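You operate a simulated robot arm through the tools that you are given. There is no shell and no other tool. Be economical: measure what you need, move in short steps, check, and stop when the job is done.

The job below is to be done with a simulated two-armed robot. You get a single attempt, and the scene is never put back.

TASK
Hold the rinse tin on the desk surface steady with one hand, lift the orange post out of it with the other and set it down on the desk surface.
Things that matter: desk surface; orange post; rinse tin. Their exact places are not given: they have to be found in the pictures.

Only the result counts: the job must be done as asked and must still hold three seconds after the hand-in. Knocking over, shifting, dropping, spilling or breaking anything else fails it.

THE ROBOT
Two 7-joint arms with two-finger parallel grippers on one trunk, on a base that drives. Base frame: it is fixed to the floor where the robot stands at the start and does not move with it; the origin is under the middle of the robot, x ahead of it, y to its left, z up. Units: mm, degrees, N and s.
The left shoulder is at the start at [70, 134, 1151], the right one opposite. With the tool pointing down near the work surface each hand reaches from about 100 to 640 mm from the robot's upright axis, wherever it stands, measured 20 degrees to its own side. Places, roughly: desk surface [800, -500, 800]. Payload 1.57 kg a hand.
The tool frame of a hand sits at the grasp point between the pads (the TCP): z along the fingers, y along the line on which they close. The tips reach 30 mm beyond it. The gripper opens to 80 mm. The fingers are 17 mm wide and 12 mm thick; the gripper's body (40 by 82 mm) begins 80 mm behind the TCP.
Orientation is that of the tool frame in the base frame, as a unit quaternion [w, x, y, z]. With the fingers straight down and closing along the base's y, the tool's x points along the base's -x, its y along +y and its z along -z.

THE INTERFACE
- The arms move only by the tool step_arm. It takes "left_targets", "right_targets" or both (then of equal length, played together; a hand with none holds still); each is a list of rows, each a list of 6 numbers: the shift along the tool's x, y, z in mm, then the turn, a rotation vector about the tool's x, y, z in degrees. In form: [[x, y, z, ax, ay, az], ...]. A call has 1 to 12 rows; each row is the pose to reach, as a shift and turn from the pose commanded when the call began, along the tool's axes at that moment. "left_grip" and "right_grip" are, for a hand that has rows, the finger opening in mm, from 0 to 80, set as the call begins (left out, the last holds). Each row takes 0.2 s and may step no farther than 50 mm and 8.6 degrees from the row before; otherwise, or with a gripper value out of range, the whole call is refused. Where a pose cannot be reached the arm comes as near as it can. A force on the tool above 40 N (or 10 N above the force at the start of the call, whichever is more), or a blocked arm, ends the call early, and 0.2 s more pass. Each finger travels about 153 mm/s and halts on what it meets, pressing with about 43 N; the grip force reading is that of the motor and also rises with nothing between the fingers. The clock runs only during rows and for 0.2 s after the last one: add rows that repeat a pose to give the fingers time. It gives the time, the measured TCP pose, the force on the tool (base axes), the opening and the grip force at its end, in the units of the frame above (readings bear some noise), with the torque about the TCP (base axes, N m) and any sound that the robot's microphone picked up.
- Cameras (640 x 400 px; columns grow to the right, rows downward): "scene" is now at [130.2, 6.7, 1360.5]; the picture's right is [0.08, -1.00, 0.00], its down [-0.75, -0.06, -0.66] and it looks along [0.66, 0.05, -0.75] (base axes); focal length 257 px, centre (320, 200). "left" rides on the left gripper at [72, 7, -122] in its tool frame; the picture's right is [-0.09, 1.00, 0.00], its down [-0.84, -0.08, -0.54] and it looks along [-0.54, -0.05, 0.84] (tool axes); focal length 238 px, centre (320, 200). "right" rides on the right gripper at [72, -7, -122] in its tool frame; the picture's right is [0.09, 1.00, 0.00], its down [-0.84, 0.08, -0.54] and it looks along [-0.54, 0.05, 0.84] (tool axes); focal length 238 px, centre (320, 200).
- capture(camera): a new picture of that camera. No time passes.
- move_column(by): slides the trunk up (or, below 0, down) by that many mm; the arms and the scene camera ride with it, the base frame stays. It gives what a move gives, with no picture.
- roll_base(legs): drives the robot by 1 to 6 legs, each [ahead, left, turn to the left] in mm, mm and degrees, along the robot's own axes; the way and the turn of a leg run together, so that a leg with both is an arc; at most 1500 mm and 180 degrees a leg. The arms and the cameras ride along, it lands a little off, and it stops where it bumps. It gives what a move gives.
- head_to(pan, tilt): turns the head with the scene camera to pan (to the left, within 86 degrees either way) and tilt (down, from -29 to 69), counted from straight ahead of the robot. It gives what a move gives.
- point_at(camera, pixels): for up to 12 pixels [column, row] of the newest picture of that camera ("zoom" is the newest enlarged one), the place [x, y, z] in the base frame of the surface seen there, good to about 2 mm. No time passes.
- enlarge(camera, box): a new picture of the part [left, top, right, bottom] of that camera's present view, enlarged. No time passes.
- finish_job(): hands the job in; it is judged then, once.

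Work in short steps. Measure before you move; look again where a grasp or a placing could have gone wrong, and mend it. You have 80 turns and 58 pictures in all, those below and enlarged ones among them. Open the grippers and draw the arms clear of the work before you hand the job in, unless the task says otherwise; then end with one line.

The tools are called after ">>>" by a JSON object that holds its "method" and its "body". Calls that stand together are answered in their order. step_arm: Moves the arms, as the interface text tells. Its arguments: {"type":"object","properties":{"left_targets":{"type":"array","items":{"type":"array","items":{"type":"number"}}},"left_grip":{"type":"number"},"right_targets":{"type":"array","items":{"type":"array","items":{"type":"number"}}},"right_grip":{"type":"number"}},"required":[]} The other tools are called the same way: move_column (by) slides the trunk up or down; roll_base (legs) drives the base; head_to (pan, tilt) turns the head that bears the scene camera; capture (camera) takes a picture; point_at (camera, pixels) gives the place of the surface under pixels of a picture; enlarge (camera, box) takes an enlarged picture of a part of a camera's view; finish_job () hands the job in.

At the start:

```text
clock: 0.0
left_eef_pos: [467.2, 183.7, 1095.5]
left_tcp_rot: [0.0, -0.001, 1.0, 0.0]
left_wrist_force: [0.3, -0.6, 0.5]
left_wrist_torque: [0.0, 0.0, -0.01]
left_opening: 80.2
left_grip_force: 0.1
right_eef_pos: [447.7, -231.5, 1072.1]
right_tcp_rot: [-0.001, 0.0, 1.0, 0.0]
right_wrist_force: [0.1, 0.2, 0.0]
right_wrist_torque: [0.02, 0.04, -0.01]
right_opening: 80.3
right_grip_force: 0.0
trunk travel left (down, up): [-725.0, 215.0]
robot x, y, heading: [-0.9, 1.4, 0.1]
head pan, tilt: [4.4, 48.6]
```

scene: 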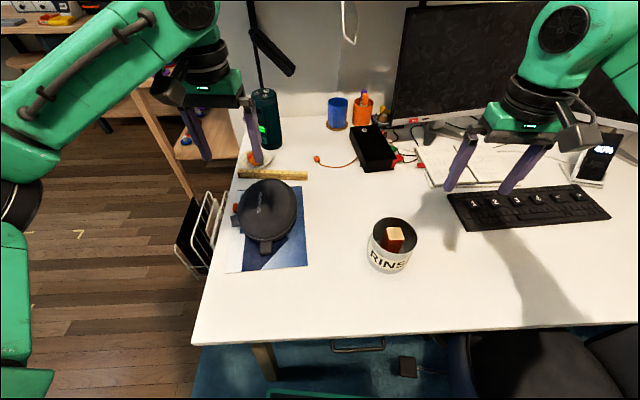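
right: 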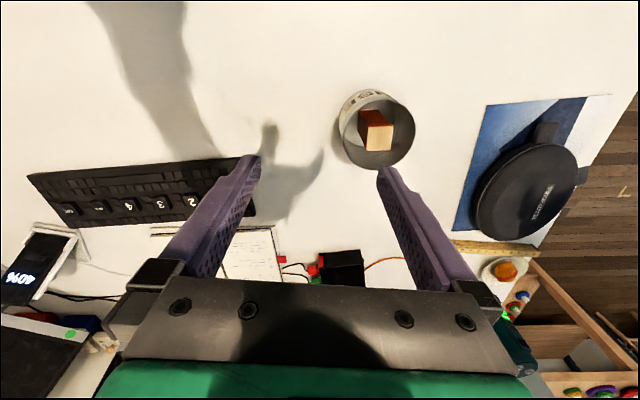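
left: 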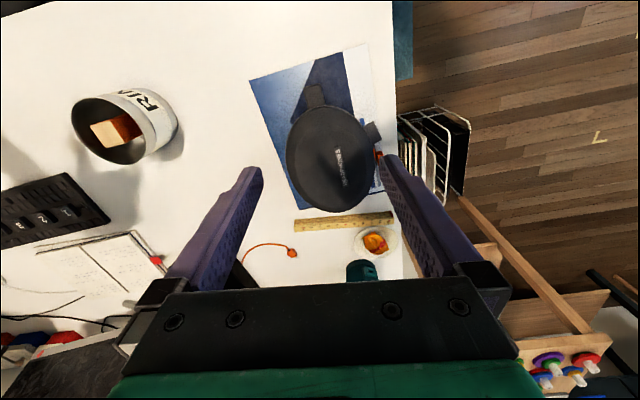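

The tin is near (392,245) in the scene picture with the post top near (396,237). I enlarge it to measure.

>>> {"method": "enlarge", "body": {"camera": "scene", "box": [340, 200, 436, 290]}}

>>> {"method": "enlarge", "body": {"camera": "right", "box": [320, 70, 432, 180]}}

```text
4.44 times, centred on (388, 245) of scene
```

zoom: 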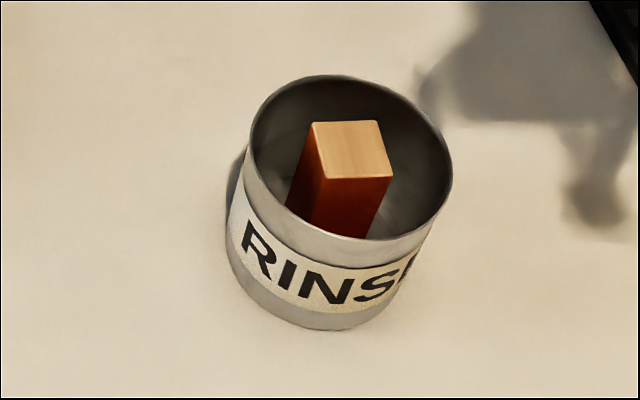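

```text
3.64 times, centred on (376, 125) of right
```

zoom: 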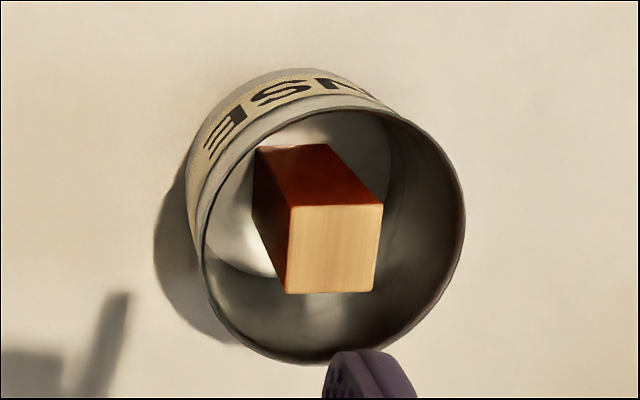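

The newest zoom is the right-hand view: post top corners at (290,207),(382,205),(374,291),(286,292), rim points around. I measure those.

>>> {"method": "point_at", "body": {"camera": "zoom", "pixels": [[294, 211], [377, 209], [370, 287], [290, 288], [334, 250], [290, 114], [461, 235], [206, 260], [300, 358], [420, 310], [225, 190], [400, 230]]}}

>>> {"method": "point_at", "body": {"camera": "scene", "pixels": [[340, 290], [440, 290], [392, 320], [270, 225], [465, 215], [395, 237], [410, 260], [372, 262]]}}

```text
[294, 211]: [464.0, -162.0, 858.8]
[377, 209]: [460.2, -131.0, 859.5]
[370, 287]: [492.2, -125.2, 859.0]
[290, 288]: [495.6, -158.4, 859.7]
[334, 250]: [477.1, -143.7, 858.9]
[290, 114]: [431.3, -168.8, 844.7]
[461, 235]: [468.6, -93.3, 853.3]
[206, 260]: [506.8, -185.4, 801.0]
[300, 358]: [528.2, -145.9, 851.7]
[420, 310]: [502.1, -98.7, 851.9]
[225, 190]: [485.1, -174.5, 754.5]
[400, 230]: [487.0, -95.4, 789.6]
```

```text
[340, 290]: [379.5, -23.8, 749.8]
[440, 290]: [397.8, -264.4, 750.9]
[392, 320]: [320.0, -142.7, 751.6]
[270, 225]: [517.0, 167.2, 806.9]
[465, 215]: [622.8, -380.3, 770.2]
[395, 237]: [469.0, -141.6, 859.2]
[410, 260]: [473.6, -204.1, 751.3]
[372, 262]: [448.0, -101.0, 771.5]
```

Desk z≈750; the tin has its rim at z≈852, centre ≈(478,-144), radius ≈50. The post is ≈35 mm square, turned about 8°, top z≈859. Plan: the left hand pinches the tin's left wall, and the right hand, turned 98° and leaning to the right, grips the post along x. First I bring the left hand above the left wall, and the right one aside and turned.

>>> {"method": "step_arm", "body": {"left_targets": [[-1, -23, 11, 0, 0, 0], [-2, -46, 22, 0, 0, 0], [-3, -70, 33, 0, 0, 0], [-4, -93, 45, 0, 0, 0], [-5, -116, 56, 0, 0, 0], [-6, -139, 67, 0, 0, 0], [-7, -163, 78, 0, 0, 0], [-8, -186, 90, 0, 0, 0], [-9, -209, 101, 0, 0, 0], [-10, -232, 112, 0, 0, 0], [-11, -256, 123, 0, 0, 0], [-11, -279, 135, 0, 0, 0]], "right_targets": [[0, -10, 0, 0, 0, -8.17], [0, -20, 0, 0, 0, -16.33], [0, -30, 0, 0, 0, -24.5], [0, -40, 0, 0, 0, -32.67], [0, -50, 0, 0, 0, -40.83], [0, -60, 0, 0, 0, -49], [0, -70, 0, 0, 0, -57.17], [0, -80, 0, 0, 0, -65.33], [0, -90, 0, 0, 0, -73.5], [0, -100, 0, 0, 0, -81.67], [0, -110, 0, 0, 0, -89.83], [0, -110, 0, 0, 0, -98]], "left_grip": 24, "right_grip": 54}}

```text
clock: 2.6
left_eef_pos: [476.8, -99.6, 962.3]
left_tcp_rot: [0.001, 0.0, 1.0, 0.001]
left_wrist_force: [-0.4, -0.5, -0.4]
left_wrist_torque: [0.05, -0.06, 0.0]
left_opening: 23.9
left_grip_force: 0.1
right_eef_pos: [178.6, -119.1, 1053.9]
right_tcp_rot: [0.002, 0.737, -0.676, 0.004]
right_wrist_force: [0.0, -0.7, 0.4]
right_wrist_torque: [0.03, -0.04, -0.01]
right_opening: 54.1
right_grip_force: 0.0
right hand out of reach, approached as far as the arm can: row 3, 4, 5, 6, 7, 8, 9, 10, 11, 12
trunk travel left (down, up): [-725.0, 215.0]
robot x, y, heading: [-1.7, 1.2, 0.0]
head pan, tilt: [4.4, 48.6]
```

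The left hand is in place; the right hand got its turn but was pulled in. I look before moving it on.

>>> {"method": "capture", "body": {"camera": "scene"}}

>>> {"method": "capture", "body": {"camera": "left"}}

```text
52 pictures are left
```

scene: 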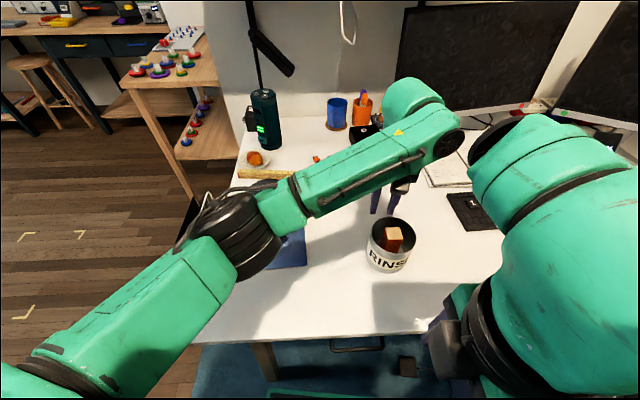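

```text
51 pictures are left
```

left: 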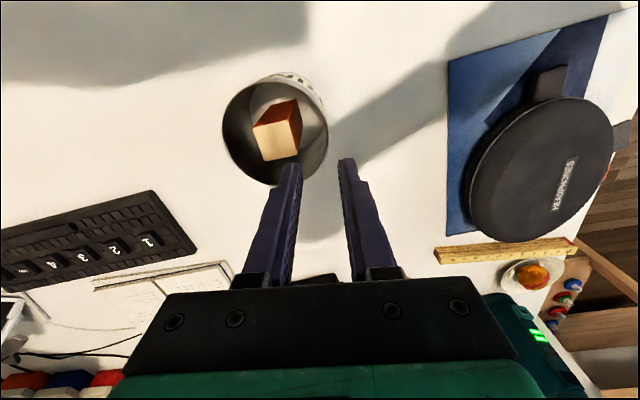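

The right arm is folded in, tool turned about 95°. I test how it moves from here by a small shift ahead and down.

>>> {"method": "step_arm", "body": {"right_targets": [[10, -25, 10, 0, 0, 0], [20, -50, 20, 0, 0, 0], [30, -75, 30, 0, 0, 0], [40, -100, 40, 0, 0, 0]]}}

```text
clock: 3.6
left_eef_pos: [477.8, -95.8, 959.9]
left_tcp_rot: [-0.001, -0.001, 1.0, 0.0]
left_wrist_force: [-0.5, 0.2, 0.1]
left_wrist_torque: [-0.02, -0.02, -0.01]
left_opening: 24.2
left_grip_force: 0.0
right_eef_pos: [192.3, -98.7, 1041.5]
right_tcp_rot: [0.004, 0.736, -0.677, 0.002]
right_wrist_force: [-0.6, -0.8, 0.8]
right_wrist_torque: [0.01, -0.03, 0.0]
right_opening: 54.0
right_grip_force: 0.0
right hand out of reach, approached as far as the arm can: row 1, 2, 3, 4
trunk travel left (down, up): [-725.0, 215.0]
robot x, y, heading: [-3.5, -1.0, -0.3]
head pan, tilt: [4.4, 48.6]
```

This turn direction hits a joint limit. I turn back the other way, first by half to see where the hand goes.

>>> {"method": "step_arm", "body": {"right_targets": [[15, -12, 0, 0, 0, 8.5], [30, -25, 0, 0, 0, 17], [45, -37, 0, 0, 0, 25.5], [60, -50, 0, 0, 0, 34], [75, -62, 0, 0, 0, 42.5], [90, -75, 0, 0, 0, 51]]}}

```text
clock: 5.0
left_eef_pos: [478.8, -96.7, 962.0]
left_tcp_rot: [0.0, -0.001, 1.0, 0.0]
left_wrist_force: [0.1, 0.4, -0.4]
left_wrist_torque: [-0.02, 0.0, 0.04]
left_opening: 24.1
left_grip_force: 0.2
right_eef_pos: [276.0, -181.9, 1042.6]
right_tcp_rot: [-0.001, -0.372, 0.928, -0.004]
right_wrist_force: [-0.5, -0.3, 0.4]
right_wrist_torque: [-0.03, 0.02, 0.02]
right_opening: 54.2
right_grip_force: 0.1
trunk travel left (down, up): [-725.0, 215.0]
robot x, y, heading: [0.4, 0.9, -0.1]
head pan, tilt: [4.4, 48.6]
```

The hand follows cleanly now (turned +44°). I swing the right hand clockwise towards -82° while moving it out to about (430,-300).

>>> {"method": "step_arm", "body": {"right_targets": [[-2.5, -16, 0, 0, 0, 8.5], [-5, -32, 0, 0, 0, 17], [-7.5, -48, 0, 0, 0, 25.5], [-10, -64, 0, 0, 0, 34], [-12.5, -80, 0, 0, 0, 42.5], [-15, -96, 0, 0, 0, 51], [-17.5, -112, 0, 0, 0, 59.5], [-20, -128, 0, 0, 0, 68], [-22.5, -144, 0, 0, 0, 76.5], [-25, -160, 0, 0, 0, 85], [-27.5, -176, 0, 0, 0, 93.5], [-30, -192, 0, 0, 0, 102]]}}

```text
clock: 7.6
left_eef_pos: [478.2, -98.2, 960.8]
left_tcp_rot: [-0.001, 0.0, 1.0, -0.001]
left_wrist_force: [0.0, 1.3, -0.1]
left_wrist_torque: [0.0, -0.01, -0.01]
left_opening: 23.9
left_grip_force: 0.1
right_eef_pos: [429.9, -297.7, 1043.2]
right_tcp_rot: [0.002, 0.487, 0.873, -0.004]
right_wrist_force: [-0.1, 0.7, 0.4]
right_wrist_torque: [0.02, -0.01, 0.01]
right_opening: 54.1
right_grip_force: 0.0
trunk travel left (down, up): [-725.0, 215.0]
robot x, y, heading: [0.8, -1.2, 0.0]
head pan, tilt: [4.4, 48.6]
```

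Good, now at -58°. I finish the turn (another +23.7° about tool z) and lower slightly.

>>> {"method": "step_arm", "body": {"right_targets": [[0, 0, 10, 0, 0, 7.9], [0, 0, 20, 0, 0, 15.8], [0, 0, 30, 0, 0, 23.7]]}}

>>> {"method": "step_arm", "body": {"right_targets": [[0, 0, 0, 0, 7, 0], [0, 0, 0, 0, 14, 0], [0, 0, 0, 0, 21, 0], [0, 0, 0, 0, 28, 0]], "left_targets": [[0, 0, 0, 0, -6, 0], [0, 0, 0, 0, -12, 0], [0, 0, 0, 0, -18, 0], [0, 0, 0, 0, -24, 0]]}}

```text
clock: 8.4
left_eef_pos: [478.8, -95.8, 960.9]
left_tcp_rot: [0.0, 0.0, 1.0, 0.0]
left_wrist_force: [-1.1, 0.6, -0.1]
left_wrist_torque: [0.05, -0.03, 0.01]
left_opening: 23.9
left_grip_force: 0.1
right_eef_pos: [429.3, -298.4, 1012.6]
right_tcp_rot: [0.004, 0.656, 0.755, -0.004]
right_wrist_force: [-0.4, 0.1, 0.4]
right_wrist_torque: [0.02, 0.0, 0.02]
right_opening: 53.9
right_grip_force: 0.0
trunk travel left (down, up): [-725.0, 215.0]
robot x, y, heading: [-0.3, -0.7, 0.1]
head pan, tilt: [4.4, 48.6]
```

```text
clock: 9.4
left_eef_pos: [478.9, -96.8, 960.7]
left_tcp_rot: [0.209, 0.0, 0.978, -0.001]
left_wrist_force: [0.3, 0.6, -0.9]
left_wrist_torque: [-0.01, 0.02, 0.0]
left_opening: 24.0
left_grip_force: 0.0
right_eef_pos: [430.9, -297.1, 1013.1]
right_tcp_rot: [-0.18, 0.637, 0.733, 0.157]
right_wrist_force: [1.0, -1.3, 0.6]
right_wrist_torque: [-0.01, 0.0, -0.02]
right_opening: 53.9
right_grip_force: 0.2
trunk travel left (down, up): [-725.0, 215.0]
robot x, y, heading: [1.7, 2.3, 0.1]
head pan, tilt: [4.4, 48.6]
```

Both hands lean as wanted. I check the tin rim from the left hand's camera before lowering.

>>> {"method": "capture", "body": {"camera": "left"}}

>>> {"method": "enlarge", "body": {"camera": "scene", "box": [340, 150, 460, 290]}}

```text
50 pictures are left
```

left: 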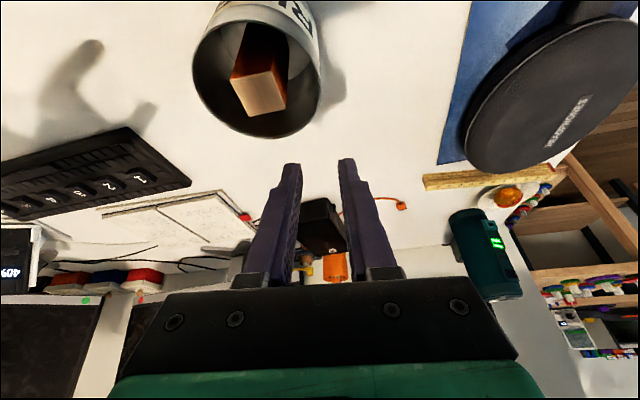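

```text
2.86 times, centred on (400, 220) of scene
```

zoom: 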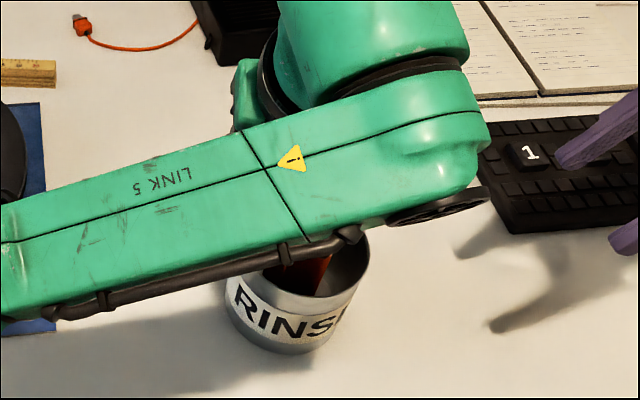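

The rim shows in the left picture: left (196,85), bottom (262,136), right (319,88). I measure rim and post.

>>> {"method": "point_at", "body": {"camera": "left", "pixels": [[194, 75], [202, 100], [225, 126], [262, 137], [295, 124], [313, 104], [319, 82], [317, 60], [236, 83], [279, 72], [285, 104], [248, 113]]}}

```text
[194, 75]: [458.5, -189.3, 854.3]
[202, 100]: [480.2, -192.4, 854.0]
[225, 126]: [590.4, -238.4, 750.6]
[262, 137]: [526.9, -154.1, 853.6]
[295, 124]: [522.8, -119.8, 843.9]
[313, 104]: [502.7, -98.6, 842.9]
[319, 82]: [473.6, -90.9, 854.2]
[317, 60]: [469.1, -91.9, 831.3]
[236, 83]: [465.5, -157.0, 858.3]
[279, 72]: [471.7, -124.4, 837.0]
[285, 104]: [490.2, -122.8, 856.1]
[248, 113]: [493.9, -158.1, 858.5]
```

Tin: centre ≈(476,-142), outer radius ≈51, left wall at y≈-93. I lower the left hand until its tips are just above the rim.

>>> {"method": "step_arm", "body": {"left_targets": [[17, 3.6, 28, 0, 0, 0], [33.7, 3.6, 57.3, 0, 0, 0], [33.7, 3.6, 57.3, 0, 0, 0]]}}

>>> {"method": "capture", "body": {"camera": "left"}}

```text
clock: 10.2
left_eef_pos: [470.1, -93.3, 893.3]
left_tcp_rot: [0.208, -0.001, 0.978, 0.001]
left_wrist_force: [-0.1, -0.4, -0.1]
left_wrist_torque: [0.03, -0.04, 0.01]
left_opening: 24.1
left_grip_force: 0.1
right_eef_pos: [429.2, -298.3, 1015.3]
right_tcp_rot: [-0.179, 0.637, 0.734, 0.154]
right_wrist_force: [0.1, -0.3, -0.2]
right_wrist_torque: [-0.03, 0.03, 0.02]
right_opening: 54.1
right_grip_force: 0.0
trunk travel left (down, up): [-725.0, 215.0]
robot x, y, heading: [-1.8, 1.2, -0.1]
head pan, tilt: [4.4, 48.6]
```

```text
48 pictures are left
```

left: 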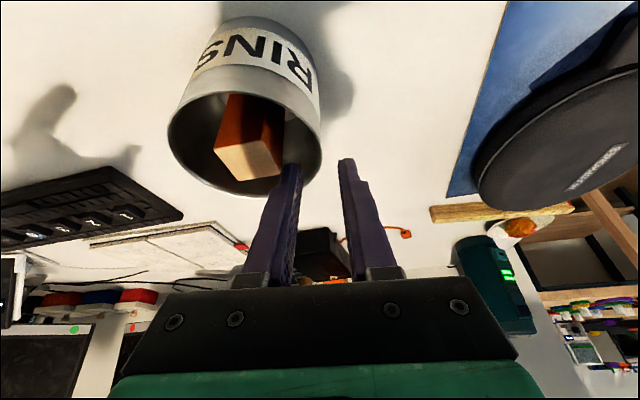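

The wall lies between the two fingers. I lower 50 mm further, watching the force.

>>> {"method": "step_arm", "body": {"left_targets": [[7, 0, 15.5, 0, 0, 0], [14, 0, 31, 0, 0, 0], [20.4, 0, 45.7, 0, 0, 0], [20.4, 0, 45.7, 0, 0, 0]]}}

>>> {"method": "capture", "body": {"camera": "left"}}

```text
clock: 11.2
left_eef_pos: [471.2, -92.0, 844.1]
left_tcp_rot: [0.208, -0.002, 0.978, 0.001]
left_wrist_force: [0.8, -0.4, -0.6]
left_wrist_torque: [0.0, 0.0, -0.02]
left_opening: 24.2
left_grip_force: 0.0
right_eef_pos: [431.7, -298.3, 1012.9]
right_tcp_rot: [-0.179, 0.636, 0.734, 0.154]
right_wrist_force: [-0.7, -0.4, -0.3]
right_wrist_torque: [0.01, 0.02, -0.02]
right_opening: 53.8
right_grip_force: 0.1
trunk travel left (down, up): [-725.0, 215.0]
robot x, y, heading: [1.9, 3.8, 0.1]
head pan, tilt: [4.4, 48.6]
```

```text
47 pictures are left
```

left: 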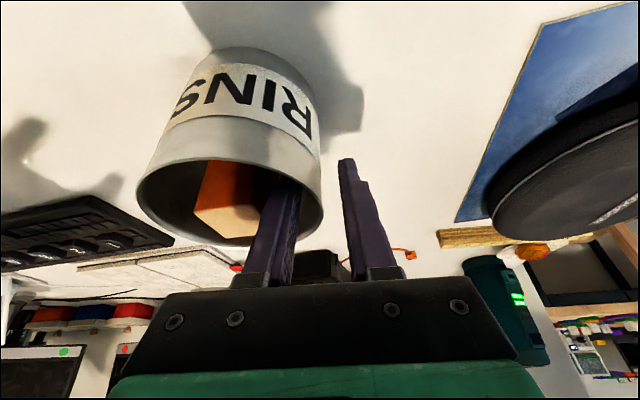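

The left fingers straddle the wall with no force. I close the left hand on the wall.

>>> {"method": "step_arm", "body": {"left_targets": [[0, 0, 0, 0, 0, 0], [0, 0, 0, 0, 0, 0], [0, 0, 0, 0, 0, 0]], "left_grip": 0}}

>>> {"method": "capture", "body": {"camera": "left"}}

>>> {"method": "capture", "body": {"camera": "right"}}

```text
clock: 12.0
left_eef_pos: [470.6, -92.3, 844.4]
left_tcp_rot: [0.207, 0.0, 0.978, 0.0]
left_wrist_force: [0.6, -0.6, 1.3]
left_wrist_torque: [-0.24, -0.04, 0.06]
left_opening: 6.9
left_grip_force: 26.1
right_eef_pos: [430.8, -296.7, 1013.7]
right_tcp_rot: [-0.179, 0.637, 0.734, 0.155]
right_wrist_force: [0.1, 0.9, 1.0]
right_wrist_torque: [0.02, 0.01, 0.0]
right_opening: 54.0
right_grip_force: 0.0
trunk travel left (down, up): [-725.0, 215.0]
robot x, y, heading: [0.3, 0.9, -0.0]
head pan, tilt: [4.4, 48.6]
```

```text
46 pictures are left
```

left: 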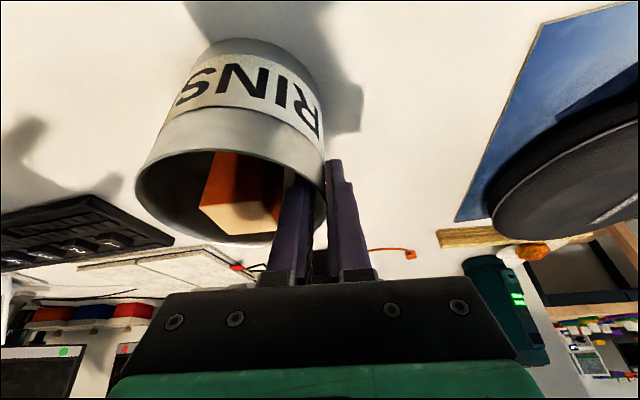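

```text
45 pictures are left
```

right: 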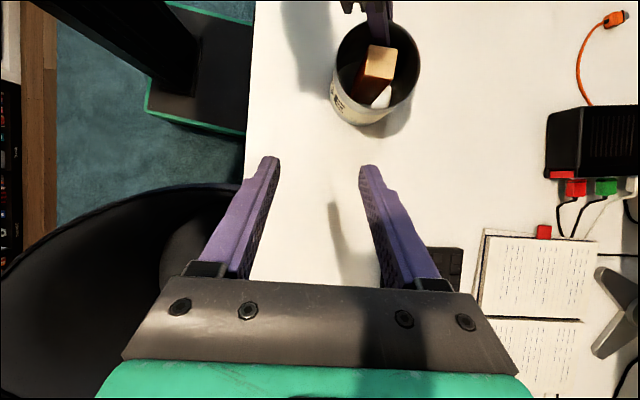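

The wall is gripped (opening 6.9). I enlarge the right-hand view of the tin to re-measure the post.

>>> {"method": "enlarge", "body": {"camera": "right", "box": [320, 0, 432, 135]}}

```text
2.96 times, centred on (376, 68) of right
```

zoom: 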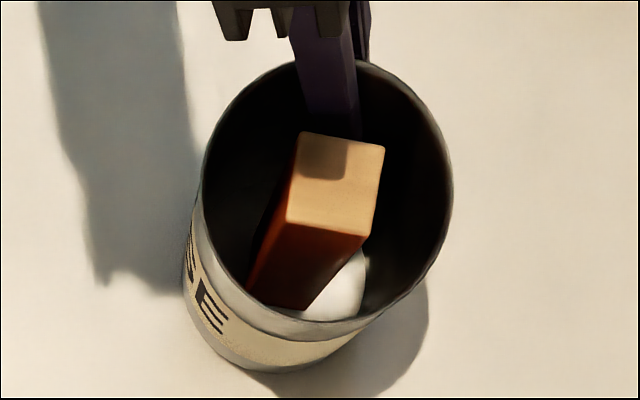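

>>> {"method": "point_at", "body": {"camera": "zoom", "pixels": [[302, 136], [380, 148], [368, 230], [290, 219], [335, 185], [203, 190], [450, 200], [320, 319], [300, 280], [280, 260]]}}

```text
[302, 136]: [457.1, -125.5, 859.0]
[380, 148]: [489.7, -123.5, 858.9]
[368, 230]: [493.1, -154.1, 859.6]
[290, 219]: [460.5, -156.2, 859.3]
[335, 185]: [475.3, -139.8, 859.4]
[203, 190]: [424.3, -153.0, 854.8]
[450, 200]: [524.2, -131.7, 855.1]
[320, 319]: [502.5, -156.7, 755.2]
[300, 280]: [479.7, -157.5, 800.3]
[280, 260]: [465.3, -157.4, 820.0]
```

Post centre ≈(475,-140), yaw ≈5°, top 859; tin still upright. I bring the right hand over the post with tips above it, adjusting yaw by -3°.

>>> {"method": "step_arm", "body": {"right_targets": [[15.3, 13.1, 32.6, -0.3, 0, 0.5], [30.7, 26.3, 65.2, -0.6, 0, 1.1], [46, 39.4, 97.8, -0.8, 0, 1.6], [61.4, 52.6, 130.4, -1.1, 0, 2.1], [76.7, 65.7, 163, -1.4, 0, 2.65], [76.7, 65.7, 163, -1.4, 0, 2.65]], "right_grip": 48}}

>>> {"method": "capture", "body": {"camera": "right"}}

>>> {"method": "capture", "body": {"camera": "scene"}}

```text
clock: 13.4
left_eef_pos: [470.3, -90.4, 846.8]
left_tcp_rot: [0.207, -0.001, 0.978, 0.0]
left_wrist_force: [-0.3, -0.3, 2.3]
left_wrist_torque: [-0.26, 0.02, 0.04]
left_opening: 6.7
left_grip_force: 26.2
right_eef_pos: [474.0, -145.1, 904.6]
right_tcp_rot: [-0.175, 0.655, 0.717, 0.16]
right_wrist_force: [0.1, -0.3, -0.5]
right_wrist_torque: [0.01, -0.04, -0.02]
right_opening: 47.9
right_grip_force: 0.0
trunk travel left (down, up): [-725.0, 215.0]
robot x, y, heading: [0.2, 3.0, 0.1]
head pan, tilt: [4.4, 48.6]
```

```text
43 pictures are left
```

right: 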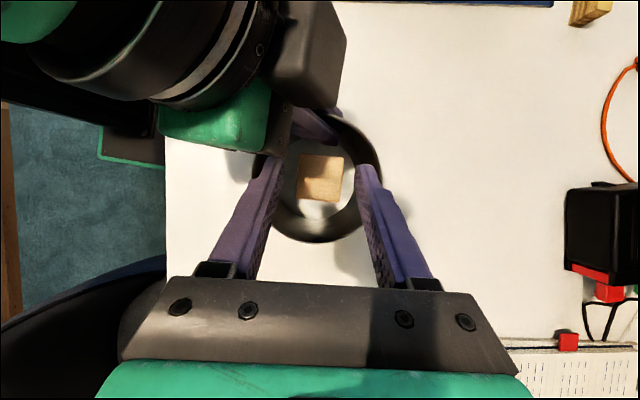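

```text
42 pictures are left
```

scene: 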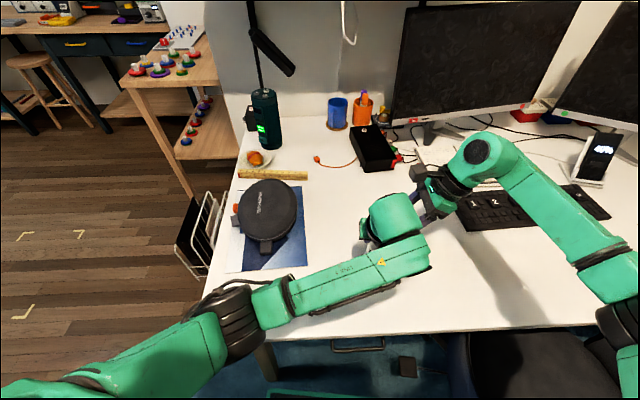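

The fingers straddle the post in the right picture (post at (320,178)). The left gripper corner is close, but going straight down draws away from it; I lower to TCP z≈838.

>>> {"method": "step_arm", "body": {"right_targets": [[-7.8, 0.3, 14.6, 0, 0, 0], [-15.5, 0.6, 29.2, 0, 0, 0], [-23.3, 0.9, 43.7, 0, 0, 0], [-31, 1, 58.3, 0, 0, 0], [-31, 1, 58.3, 0, 0, 0]]}}

>>> {"method": "capture", "body": {"camera": "right"}}

```text
clock: 14.6
left_eef_pos: [470.2, -89.7, 846.1]
left_tcp_rot: [0.208, -0.001, 0.978, 0.0]
left_wrist_force: [0.7, -0.3, 1.6]
left_wrist_torque: [-0.31, 0.03, 0.02]
left_opening: 7.1
left_grip_force: 26.2
right_eef_pos: [476.1, -147.6, 839.4]
right_tcp_rot: [-0.174, 0.656, 0.717, 0.16]
right_wrist_force: [-0.3, 0.1, 0.1]
right_wrist_torque: [-0.03, 0.0, -0.03]
right_opening: 48.1
right_grip_force: 0.0
trunk travel left (down, up): [-725.0, 215.0]
robot x, y, heading: [-1.8, 0.6, -0.1]
head pan, tilt: [4.4, 48.6]
```

```text
41 pictures are left
```

right: 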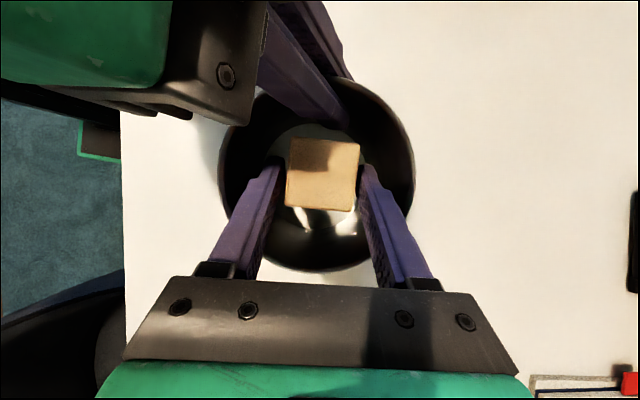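

Fingers flank the post inside the tin without contact. I close the right hand.

>>> {"method": "step_arm", "body": {"right_targets": [[0, 0, 0, 0, 0, 0], [0, 0, 0, 0, 0, 0], [0, 0, 0, 0, 0, 0]], "right_grip": 0}}

>>> {"method": "capture", "body": {"camera": "right"}}

```text
clock: 15.4
left_eef_pos: [471.1, -92.1, 846.0]
left_tcp_rot: [0.207, -0.002, 0.978, 0.0]
left_wrist_force: [0.4, -0.4, 2.8]
left_wrist_torque: [-0.3, 0.0, -0.01]
left_opening: 6.7
left_grip_force: 26.3
right_eef_pos: [476.4, -147.2, 840.0]
right_tcp_rot: [-0.175, 0.656, 0.717, 0.16]
right_wrist_force: [1.0, -0.4, 0.5]
right_wrist_torque: [-0.02, 0.0, 0.0]
right_opening: 35.2
right_grip_force: 41.8
trunk travel left (down, up): [-725.0, 215.0]
robot x, y, heading: [-1.8, 2.4, 0.0]
head pan, tilt: [4.4, 48.6]
```

```text
40 pictures are left
```

right: 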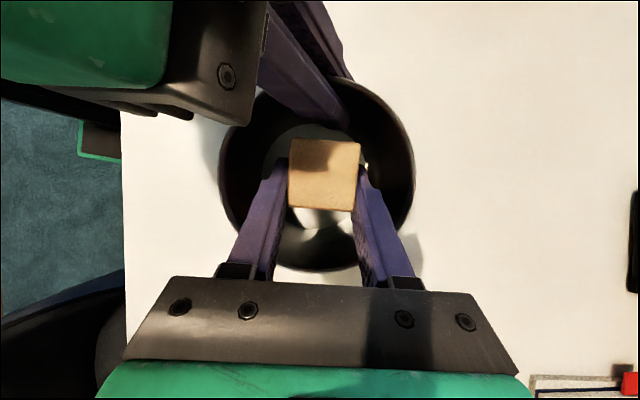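

The post is gripped (opening 35.2). I lift it a first 45 mm, edging slightly away from the left gripper, and check.

>>> {"method": "step_arm", "body": {"right_targets": [[1.8, 1.4, -5.8, 0, 0, 0], [3.6, 2.8, -11.7, 0, 0, 0], [8.2, 6.5, -27.3, 0, 0, 0], [13.3, 9.3, -43.9, 0, 0, 0]]}}

>>> {"method": "capture", "body": {"camera": "right"}}

>>> {"method": "capture", "body": {"camera": "left"}}

```text
clock: 16.4
left_eef_pos: [471.2, -91.8, 845.0]
left_tcp_rot: [0.208, 0.0, 0.978, -0.001]
left_wrist_force: [0.6, 0.5, 3.2]
left_wrist_torque: [-0.26, 0.05, 0.04]
left_opening: 6.8
left_grip_force: 26.3
right_eef_pos: [487.1, -153.0, 883.8]
right_tcp_rot: [-0.175, 0.655, 0.718, 0.16]
right_wrist_force: [0.0, -0.2, -1.6]
right_wrist_torque: [-0.07, -0.01, -0.03]
right_opening: 35.4
right_grip_force: 41.5
trunk travel left (down, up): [-725.0, 215.0]
robot x, y, heading: [1.8, 3.9, -0.0]
head pan, tilt: [4.4, 48.6]
```

```text
39 pictures are left
```

right: 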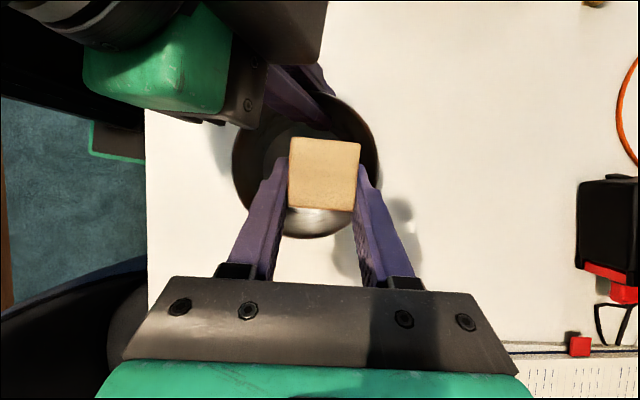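

```text
38 pictures are left
```

left: 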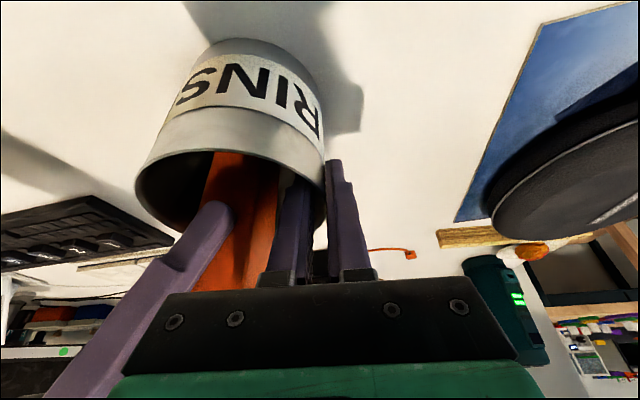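

The post rises cleanly and the tin stays put. I continue the lift clear of the rim with a little more shift to the right.

>>> {"method": "step_arm", "body": {"right_targets": [[1.7, -0.5, -16.1, 0, 0, 0], [7.6, -0.9, -35.6, 0, 0, 0], [17, -0.9, -53.3, 0, 0, 0], [26.4, -0.9, -70.9, 0, 0, 0], [35.7, -0.9, -88.6, 0, 0, 0]]}}

>>> {"method": "capture", "body": {"camera": "right"}}

>>> {"method": "capture", "body": {"camera": "scene"}}

```text
clock: 17.6
left_eef_pos: [470.0, -90.9, 846.0]
left_tcp_rot: [0.208, -0.001, 0.978, 0.0]
left_wrist_force: [-0.2, -0.2, 3.4]
left_wrist_torque: [-0.32, 0.07, 0.06]
left_opening: 7.0
left_grip_force: 25.9
right_eef_pos: [483.6, -163.6, 979.6]
right_tcp_rot: [-0.175, 0.656, 0.717, 0.16]
right_wrist_force: [-0.4, 0.4, -0.5]
right_wrist_torque: [-0.03, -0.02, -0.01]
right_opening: 35.3
right_grip_force: 42.5
trunk travel left (down, up): [-725.0, 215.0]
robot x, y, heading: [-3.1, 3.4, 0.1]
head pan, tilt: [4.4, 48.6]
```

```text
37 pictures are left
```

right: 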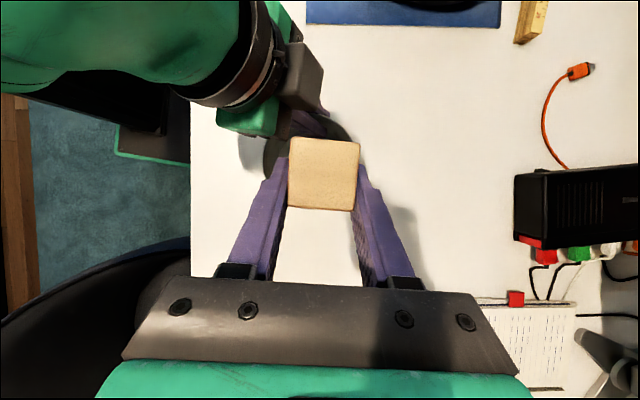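

```text
36 pictures are left
```

scene: 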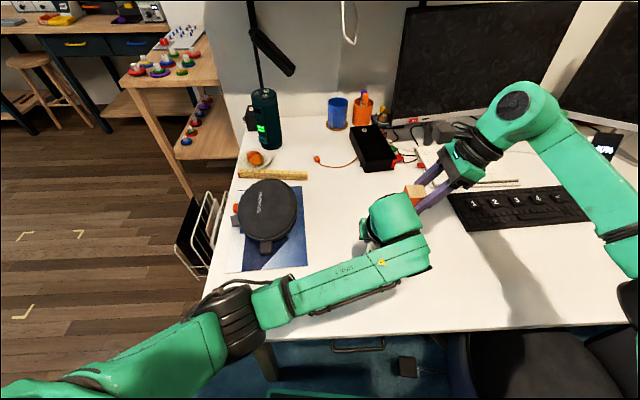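

The post is clear of the rim (lifted 140 mm). I carry it right, to about (430,-290), still high.

>>> {"method": "step_arm", "body": {"right_targets": [[-35.3, -3.5, -18.8, 0, 0, 0], [-69.6, -17, -37, 0, 0, 0], [-94, -44.4, -50, 0, 0, 0], [-107.5, -64.8, -57.1, 0, 0, 0], [-107.5, -64.8, -57.1, 0, 0, 0]]}}

>>> {"method": "capture", "body": {"camera": "scene"}}

>>> {"method": "capture", "body": {"camera": "left"}}

```text
clock: 18.8
left_eef_pos: [469.6, -90.2, 845.8]
left_tcp_rot: [0.209, 0.0, 0.978, -0.001]
left_wrist_force: [-0.9, -0.3, 3.0]
left_wrist_torque: [-0.33, 0.07, -0.03]
left_opening: 6.9
left_grip_force: 26.1
right_eef_pos: [431.7, -290.0, 980.8]
right_tcp_rot: [-0.174, 0.656, 0.717, 0.16]
right_wrist_force: [0.6, 1.2, -1.5]
right_wrist_torque: [0.0, -0.03, -0.02]
right_opening: 35.1
right_grip_force: 42.5
trunk travel left (down, up): [-725.0, 215.0]
robot x, y, heading: [-2.0, 0.7, 0.2]
head pan, tilt: [4.4, 48.6]
```

```text
35 pictures are left
```

scene: 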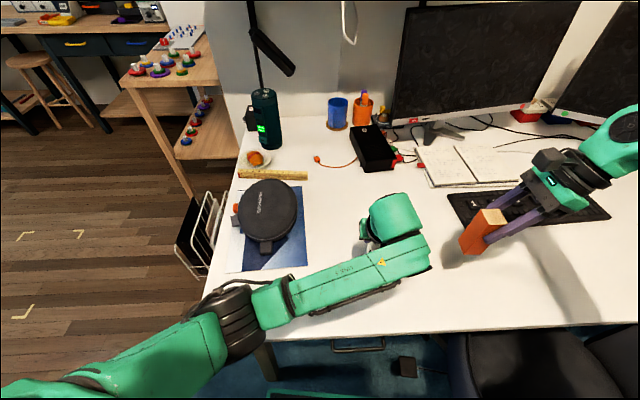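

```text
34 pictures are left
```

left: 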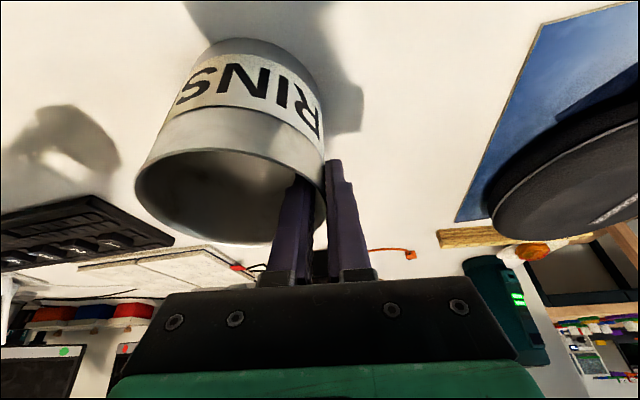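

The post hangs upright over free desk, and the tin stays held. I enlarge the scene to measure the post's bottom and the desk beneath.

>>> {"method": "enlarge", "body": {"camera": "scene", "box": [430, 180, 560, 290]}}

```text
3.64 times, centred on (495, 235) of scene
```

zoom: 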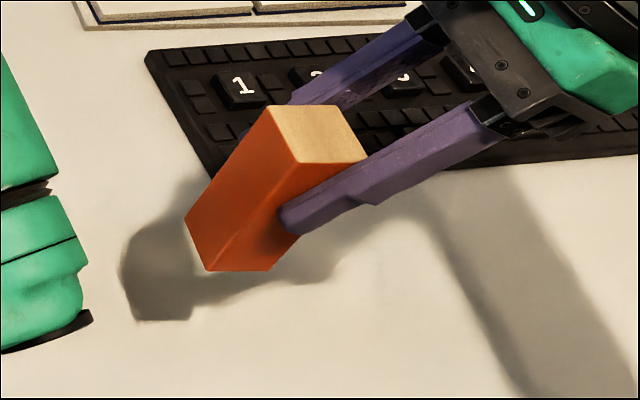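

>>> {"method": "point_at", "body": {"camera": "zoom", "pixels": [[210, 266], [265, 266], [190, 222], [305, 155], [352, 160], [275, 112], [180, 340], [215, 170], [500, 200]]}}

```text
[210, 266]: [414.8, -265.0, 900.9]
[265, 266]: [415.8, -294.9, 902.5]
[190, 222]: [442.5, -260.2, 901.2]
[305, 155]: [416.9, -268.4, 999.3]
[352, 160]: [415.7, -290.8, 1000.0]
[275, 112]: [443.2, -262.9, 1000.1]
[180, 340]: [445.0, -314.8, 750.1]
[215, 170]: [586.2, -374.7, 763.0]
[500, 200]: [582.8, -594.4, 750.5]
```

The post's bottom is about z 900, upright (top 1000). I lower 140 mm, then feel for the desk.

>>> {"method": "step_arm", "body": {"right_targets": [[-16.4, 0, 30.9, 0, 0, 0], [-32.8, 0, 61.8, 0, 0, 0], [-49.2, 0, 92.7, 0, 0, 0], [-65.7, 0, 123.6, 0, 0, 0], [-65.7, 0, 123.6, 0, 0, 0]]}}

>>> {"method": "enlarge", "body": {"camera": "scene", "box": [410, 200, 540, 300]}}

```text
clock: 20.0
left_eef_pos: [470.4, -91.9, 845.0]
left_tcp_rot: [0.208, -0.001, 0.978, 0.0]
left_wrist_force: [0.4, 0.3, 3.3]
left_wrist_torque: [-0.35, 0.09, -0.06]
left_opening: 6.6
left_grip_force: 26.2
right_eef_pos: [430.4, -293.9, 835.9]
right_tcp_rot: [-0.175, 0.656, 0.717, 0.16]
right_wrist_force: [0.2, 0.0, -0.4]
right_wrist_torque: [-0.01, 0.0, 0.0]
right_opening: 35.5
right_grip_force: 42.6
trunk travel left (down, up): [-725.0, 215.0]
robot x, y, heading: [-2.1, -2.4, 0.0]
head pan, tilt: [4.4, 48.6]
```

```text
4.00 times, centred on (475, 250) of scene
```

zoom: 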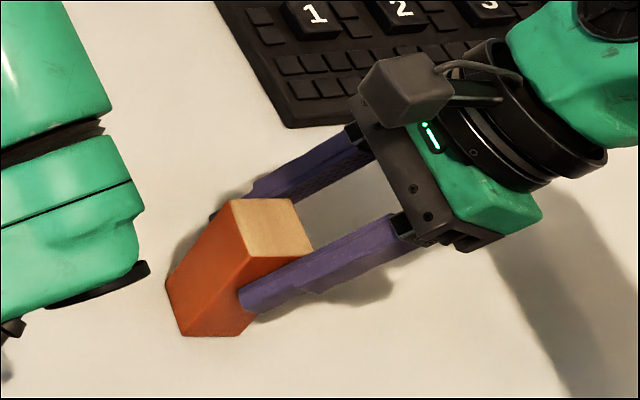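

Nearly down. I measure the bottom edge of the post.

>>> {"method": "point_at", "body": {"camera": "zoom", "pixels": [[183, 332], [235, 333], [170, 290], [200, 350], [235, 205], [240, 260], [300, 252]]}}

>>> {"method": "step_arm", "body": {"right_targets": [[-0.7, 0, 1.3, 0, 0, 0], [-1.4, 0, 2.6, 0, 0, 0], [-1.4, 0, 2.6, 0, 0, 0]]}}

```text
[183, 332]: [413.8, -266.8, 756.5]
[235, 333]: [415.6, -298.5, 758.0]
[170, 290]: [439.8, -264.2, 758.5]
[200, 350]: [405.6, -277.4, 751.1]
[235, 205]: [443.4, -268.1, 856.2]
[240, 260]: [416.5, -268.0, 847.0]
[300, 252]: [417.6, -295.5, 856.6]
```

```text
clock: 20.8
left_eef_pos: [469.9, -91.8, 846.1]
left_tcp_rot: [0.208, -0.001, 0.978, 0.0]
left_wrist_force: [0.5, -0.6, 1.9]
left_wrist_torque: [-0.28, 0.06, 0.07]
left_opening: 6.8
left_grip_force: 26.4
right_eef_pos: [430.9, -294.3, 836.2]
right_tcp_rot: [-0.175, 0.656, 0.717, 0.16]
right_wrist_force: [-0.2, -0.5, 1.9]
right_wrist_torque: [-0.03, 0.05, -0.01]
right_opening: 35.6
right_grip_force: 42.1
trunk travel left (down, up): [-725.0, 215.0]
robot x, y, heading: [-1.0, 1.1, -0.0]
head pan, tilt: [4.4, 48.6]
```

A slight upward force may be contact beginning; I go 2 mm further to confirm.

>>> {"method": "step_arm", "body": {"right_targets": [[-0.5, 0, 0.9, 0, 0, 0], [-0.9, 0, 1.8, 0, 0, 0], [-0.9, 0, 1.8, 0, 0, 0]]}}

```text
clock: 21.6
left_eef_pos: [468.8, -91.8, 846.3]
left_tcp_rot: [0.208, -0.001, 0.978, 0.0]
left_wrist_force: [-0.7, -0.5, 0.1]
left_wrist_torque: [-0.2, 0.04, -0.06]
left_opening: 6.8
left_grip_force: 26.2
right_eef_pos: [431.5, -292.9, 835.2]
right_tcp_rot: [-0.174, 0.655, 0.718, 0.16]
right_wrist_force: [-1.5, -3.6, 9.6]
right_wrist_torque: [-0.39, 0.16, 0.02]
right_opening: 35.5
right_grip_force: 42.3
trunk travel left (down, up): [-725.0, 215.0]
robot x, y, heading: [-2.3, 0.9, 0.1]
head pan, tilt: [4.4, 48.6]
```

Contact with the desk (9.6 N). I ease up 1.5 mm and then open the right hand.

>>> {"method": "step_arm", "body": {"right_targets": [[0.7, 0, -1.3, 0, 0, 0], [0.7, 0, -1.3, 0, 0, 0]]}}

>>> {"method": "step_arm", "body": {"right_targets": [[0, 0, 0, 0, 0, 0], [0, 0, 0, 0, 0, 0], [0, 0, 0, 0, 0, 0]], "right_grip": 60}}

>>> {"method": "capture", "body": {"camera": "right"}}

```text
clock: 22.2
left_eef_pos: [469.5, -91.3, 846.3]
left_tcp_rot: [0.207, -0.001, 0.978, -0.001]
left_wrist_force: [-0.6, 0.5, 2.6]
left_wrist_torque: [-0.22, 0.13, -0.05]
left_opening: 6.7
left_grip_force: 26.7
right_eef_pos: [431.7, -291.5, 835.1]
right_tcp_rot: [-0.177, 0.655, 0.718, 0.16]
right_wrist_force: [0.5, 0.7, -0.3]
right_wrist_torque: [-0.04, -0.03, -0.02]
right_opening: 35.4
right_grip_force: 42.5
trunk travel left (down, up): [-725.0, 215.0]
robot x, y, heading: [0.6, -2.9, 0.0]
head pan, tilt: [4.4, 48.6]
```

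```text
clock: 23.0
left_eef_pos: [470.6, -92.2, 847.1]
left_tcp_rot: [0.208, 0.0, 0.978, -0.001]
left_wrist_force: [0.1, 0.6, 3.4]
left_wrist_torque: [-0.33, 0.12, 0.0]
left_opening: 6.7
left_grip_force: 26.1
right_eef_pos: [432.2, -292.4, 836.3]
right_tcp_rot: [-0.175, 0.655, 0.717, 0.16]
right_wrist_force: [1.2, -0.4, 0.4]
right_wrist_torque: [0.04, 0.02, 0.03]
right_opening: 59.9
right_grip_force: 0.1
trunk travel left (down, up): [-725.0, 215.0]
robot x, y, heading: [-0.8, -0.9, 0.2]
head pan, tilt: [4.4, 48.6]
```

```text
31 pictures are left
```

right: 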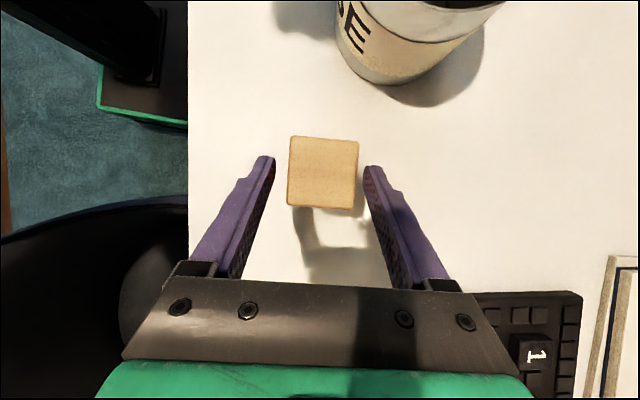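

The post stands free between the open fingers. I withdraw the right hand along its own axis.

>>> {"method": "step_arm", "body": {"right_targets": [[0, 0, -30, 0, 0, 0], [0, 0, -65, 0, 0, 0], [0, 0, -105, 0, 0, 0], [0, 0, -140, 0, 0, 0]]}}

>>> {"method": "capture", "body": {"camera": "right"}}

>>> {"method": "capture", "body": {"camera": "left"}}

```text
clock: 24.0
left_eef_pos: [470.1, -91.5, 845.6]
left_tcp_rot: [0.208, -0.001, 0.978, 0.0]
left_wrist_force: [0.5, 1.3, 3.5]
left_wrist_torque: [-0.32, 0.14, 0.02]
left_opening: 6.5
left_grip_force: 25.8
right_eef_pos: [435.1, -358.0, 962.2]
right_tcp_rot: [-0.176, 0.655, 0.717, 0.159]
right_wrist_force: [1.1, 0.3, 0.3]
right_wrist_torque: [0.01, 0.01, 0.02]
right_opening: 60.0
right_grip_force: 0.1
trunk travel left (down, up): [-725.0, 215.0]
robot x, y, heading: [-0.5, -3.0, -0.1]
head pan, tilt: [4.4, 48.6]
```

```text
30 pictures are left
```

right: 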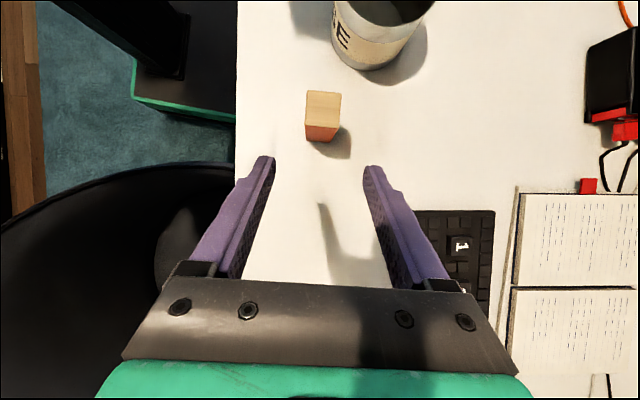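

```text
29 pictures are left
```

left: 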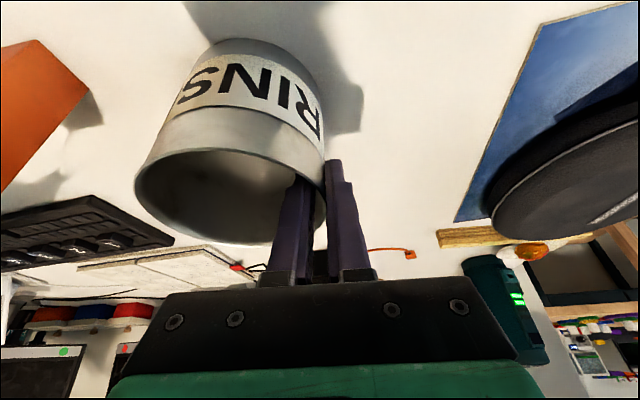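

The post stands on the desk and the tin is unchanged. I open the left hand around the wall.

>>> {"method": "step_arm", "body": {"left_targets": [[0, 0, 0, 0, 0, 0], [0, 0, 0, 0, 0, 0], [0, 0, 0, 0, 0, 0]], "left_grip": 26}}

>>> {"method": "capture", "body": {"camera": "left"}}

```text
clock: 24.8
left_eef_pos: [469.3, -91.2, 845.8]
left_tcp_rot: [0.208, 0.0, 0.978, 0.001]
left_wrist_force: [0.7, -0.1, 0.2]
left_wrist_torque: [0.0, 0.01, -0.01]
left_opening: 25.8
left_grip_force: 0.0
right_eef_pos: [435.6, -357.9, 962.5]
right_tcp_rot: [-0.175, 0.656, 0.717, 0.161]
right_wrist_force: [-0.1, 0.1, 0.8]
right_wrist_torque: [0.01, 0.02, -0.02]
right_opening: 59.9
right_grip_force: 0.1
trunk travel left (down, up): [-725.0, 215.0]
robot x, y, heading: [0.6, 1.6, 0.0]
head pan, tilt: [4.4, 48.6]
```

```text
28 pictures are left
```

left: 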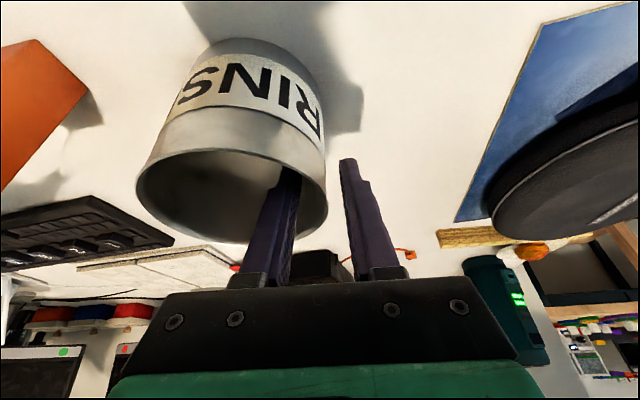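

Both fingers are off the wall. I raise the left hand straight up and then to the left.

>>> {"method": "step_arm", "body": {"left_targets": [[-12, 0, -27, 0, 0, 0], [-25, 0, -55, 0, 0, 0], [-37, 0, -82, 0, 0, 0], [-49, 0, -110, 0, 0, 0], [-49, 45, -110, 0, 0, 0], [-49, 90, -110, 0, 0, 0], [-49, 135, -110, 0, 0, 0], [-49, 180, -110, 0, 0, 0]]}}

>>> {"method": "capture", "body": {"camera": "scene"}}

```text
clock: 26.2
left_eef_pos: [504.8, 45.2, 988.8]
left_tcp_rot: [0.262, -0.029, 0.962, 0.069]
left_wrist_force: [-0.1, -0.3, -0.2]
left_wrist_torque: [-0.01, 0.0, 0.0]
left_opening: 26.2
left_grip_force: 0.0
right_eef_pos: [436.5, -357.8, 962.5]
right_tcp_rot: [-0.175, 0.655, 0.718, 0.159]
right_wrist_force: [0.3, 0.0, 0.2]
right_wrist_torque: [-0.04, 0.02, 0.0]
right_opening: 60.0
right_grip_force: 0.1
trunk travel left (down, up): [-725.0, 215.0]
robot x, y, heading: [-0.7, 1.4, 0.0]
head pan, tilt: [4.4, 48.6]
stopped in row 6 (left hand): the arm was blocked; the commanded pose is now the measured one
```

```text
27 pictures are left
```

scene: 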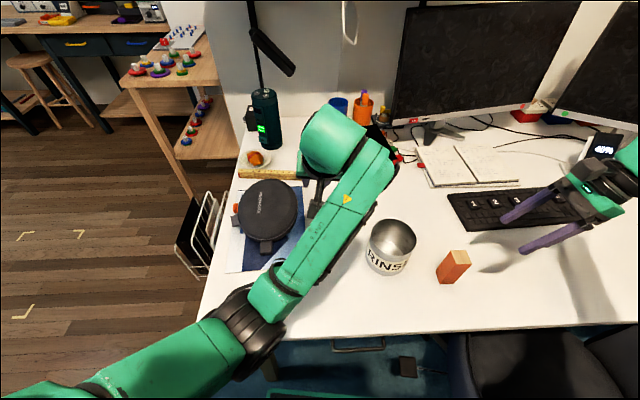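

The left arm was blocked in its sideways move, probably at its elbow; tin and post stand undisturbed. I check where the elbow is relative to the desk before freeing it.

>>> {"method": "point_at", "body": {"camera": "scene", "pixels": [[250, 310], [265, 335], [225, 300], [270, 300], [290, 270], [210, 320], [400, 245], [452, 262], [330, 140], [320, 190]]}}

>>> {"method": "enlarge", "body": {"camera": "scene", "box": [180, 80, 420, 370]}}

```text
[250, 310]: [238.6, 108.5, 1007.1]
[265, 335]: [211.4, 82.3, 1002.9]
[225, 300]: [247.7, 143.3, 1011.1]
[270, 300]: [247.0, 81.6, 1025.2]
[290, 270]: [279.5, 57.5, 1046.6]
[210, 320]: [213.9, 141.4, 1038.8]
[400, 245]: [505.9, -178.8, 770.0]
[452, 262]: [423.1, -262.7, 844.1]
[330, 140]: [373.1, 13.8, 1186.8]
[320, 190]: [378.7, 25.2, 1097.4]
```

```text
1.38 times, centred on (300, 225) of scene
```

zoom: 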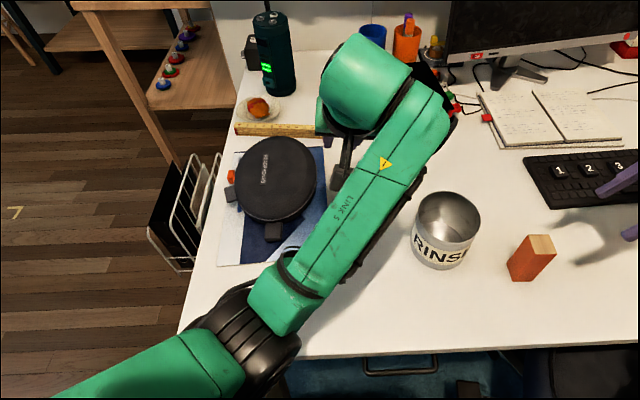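

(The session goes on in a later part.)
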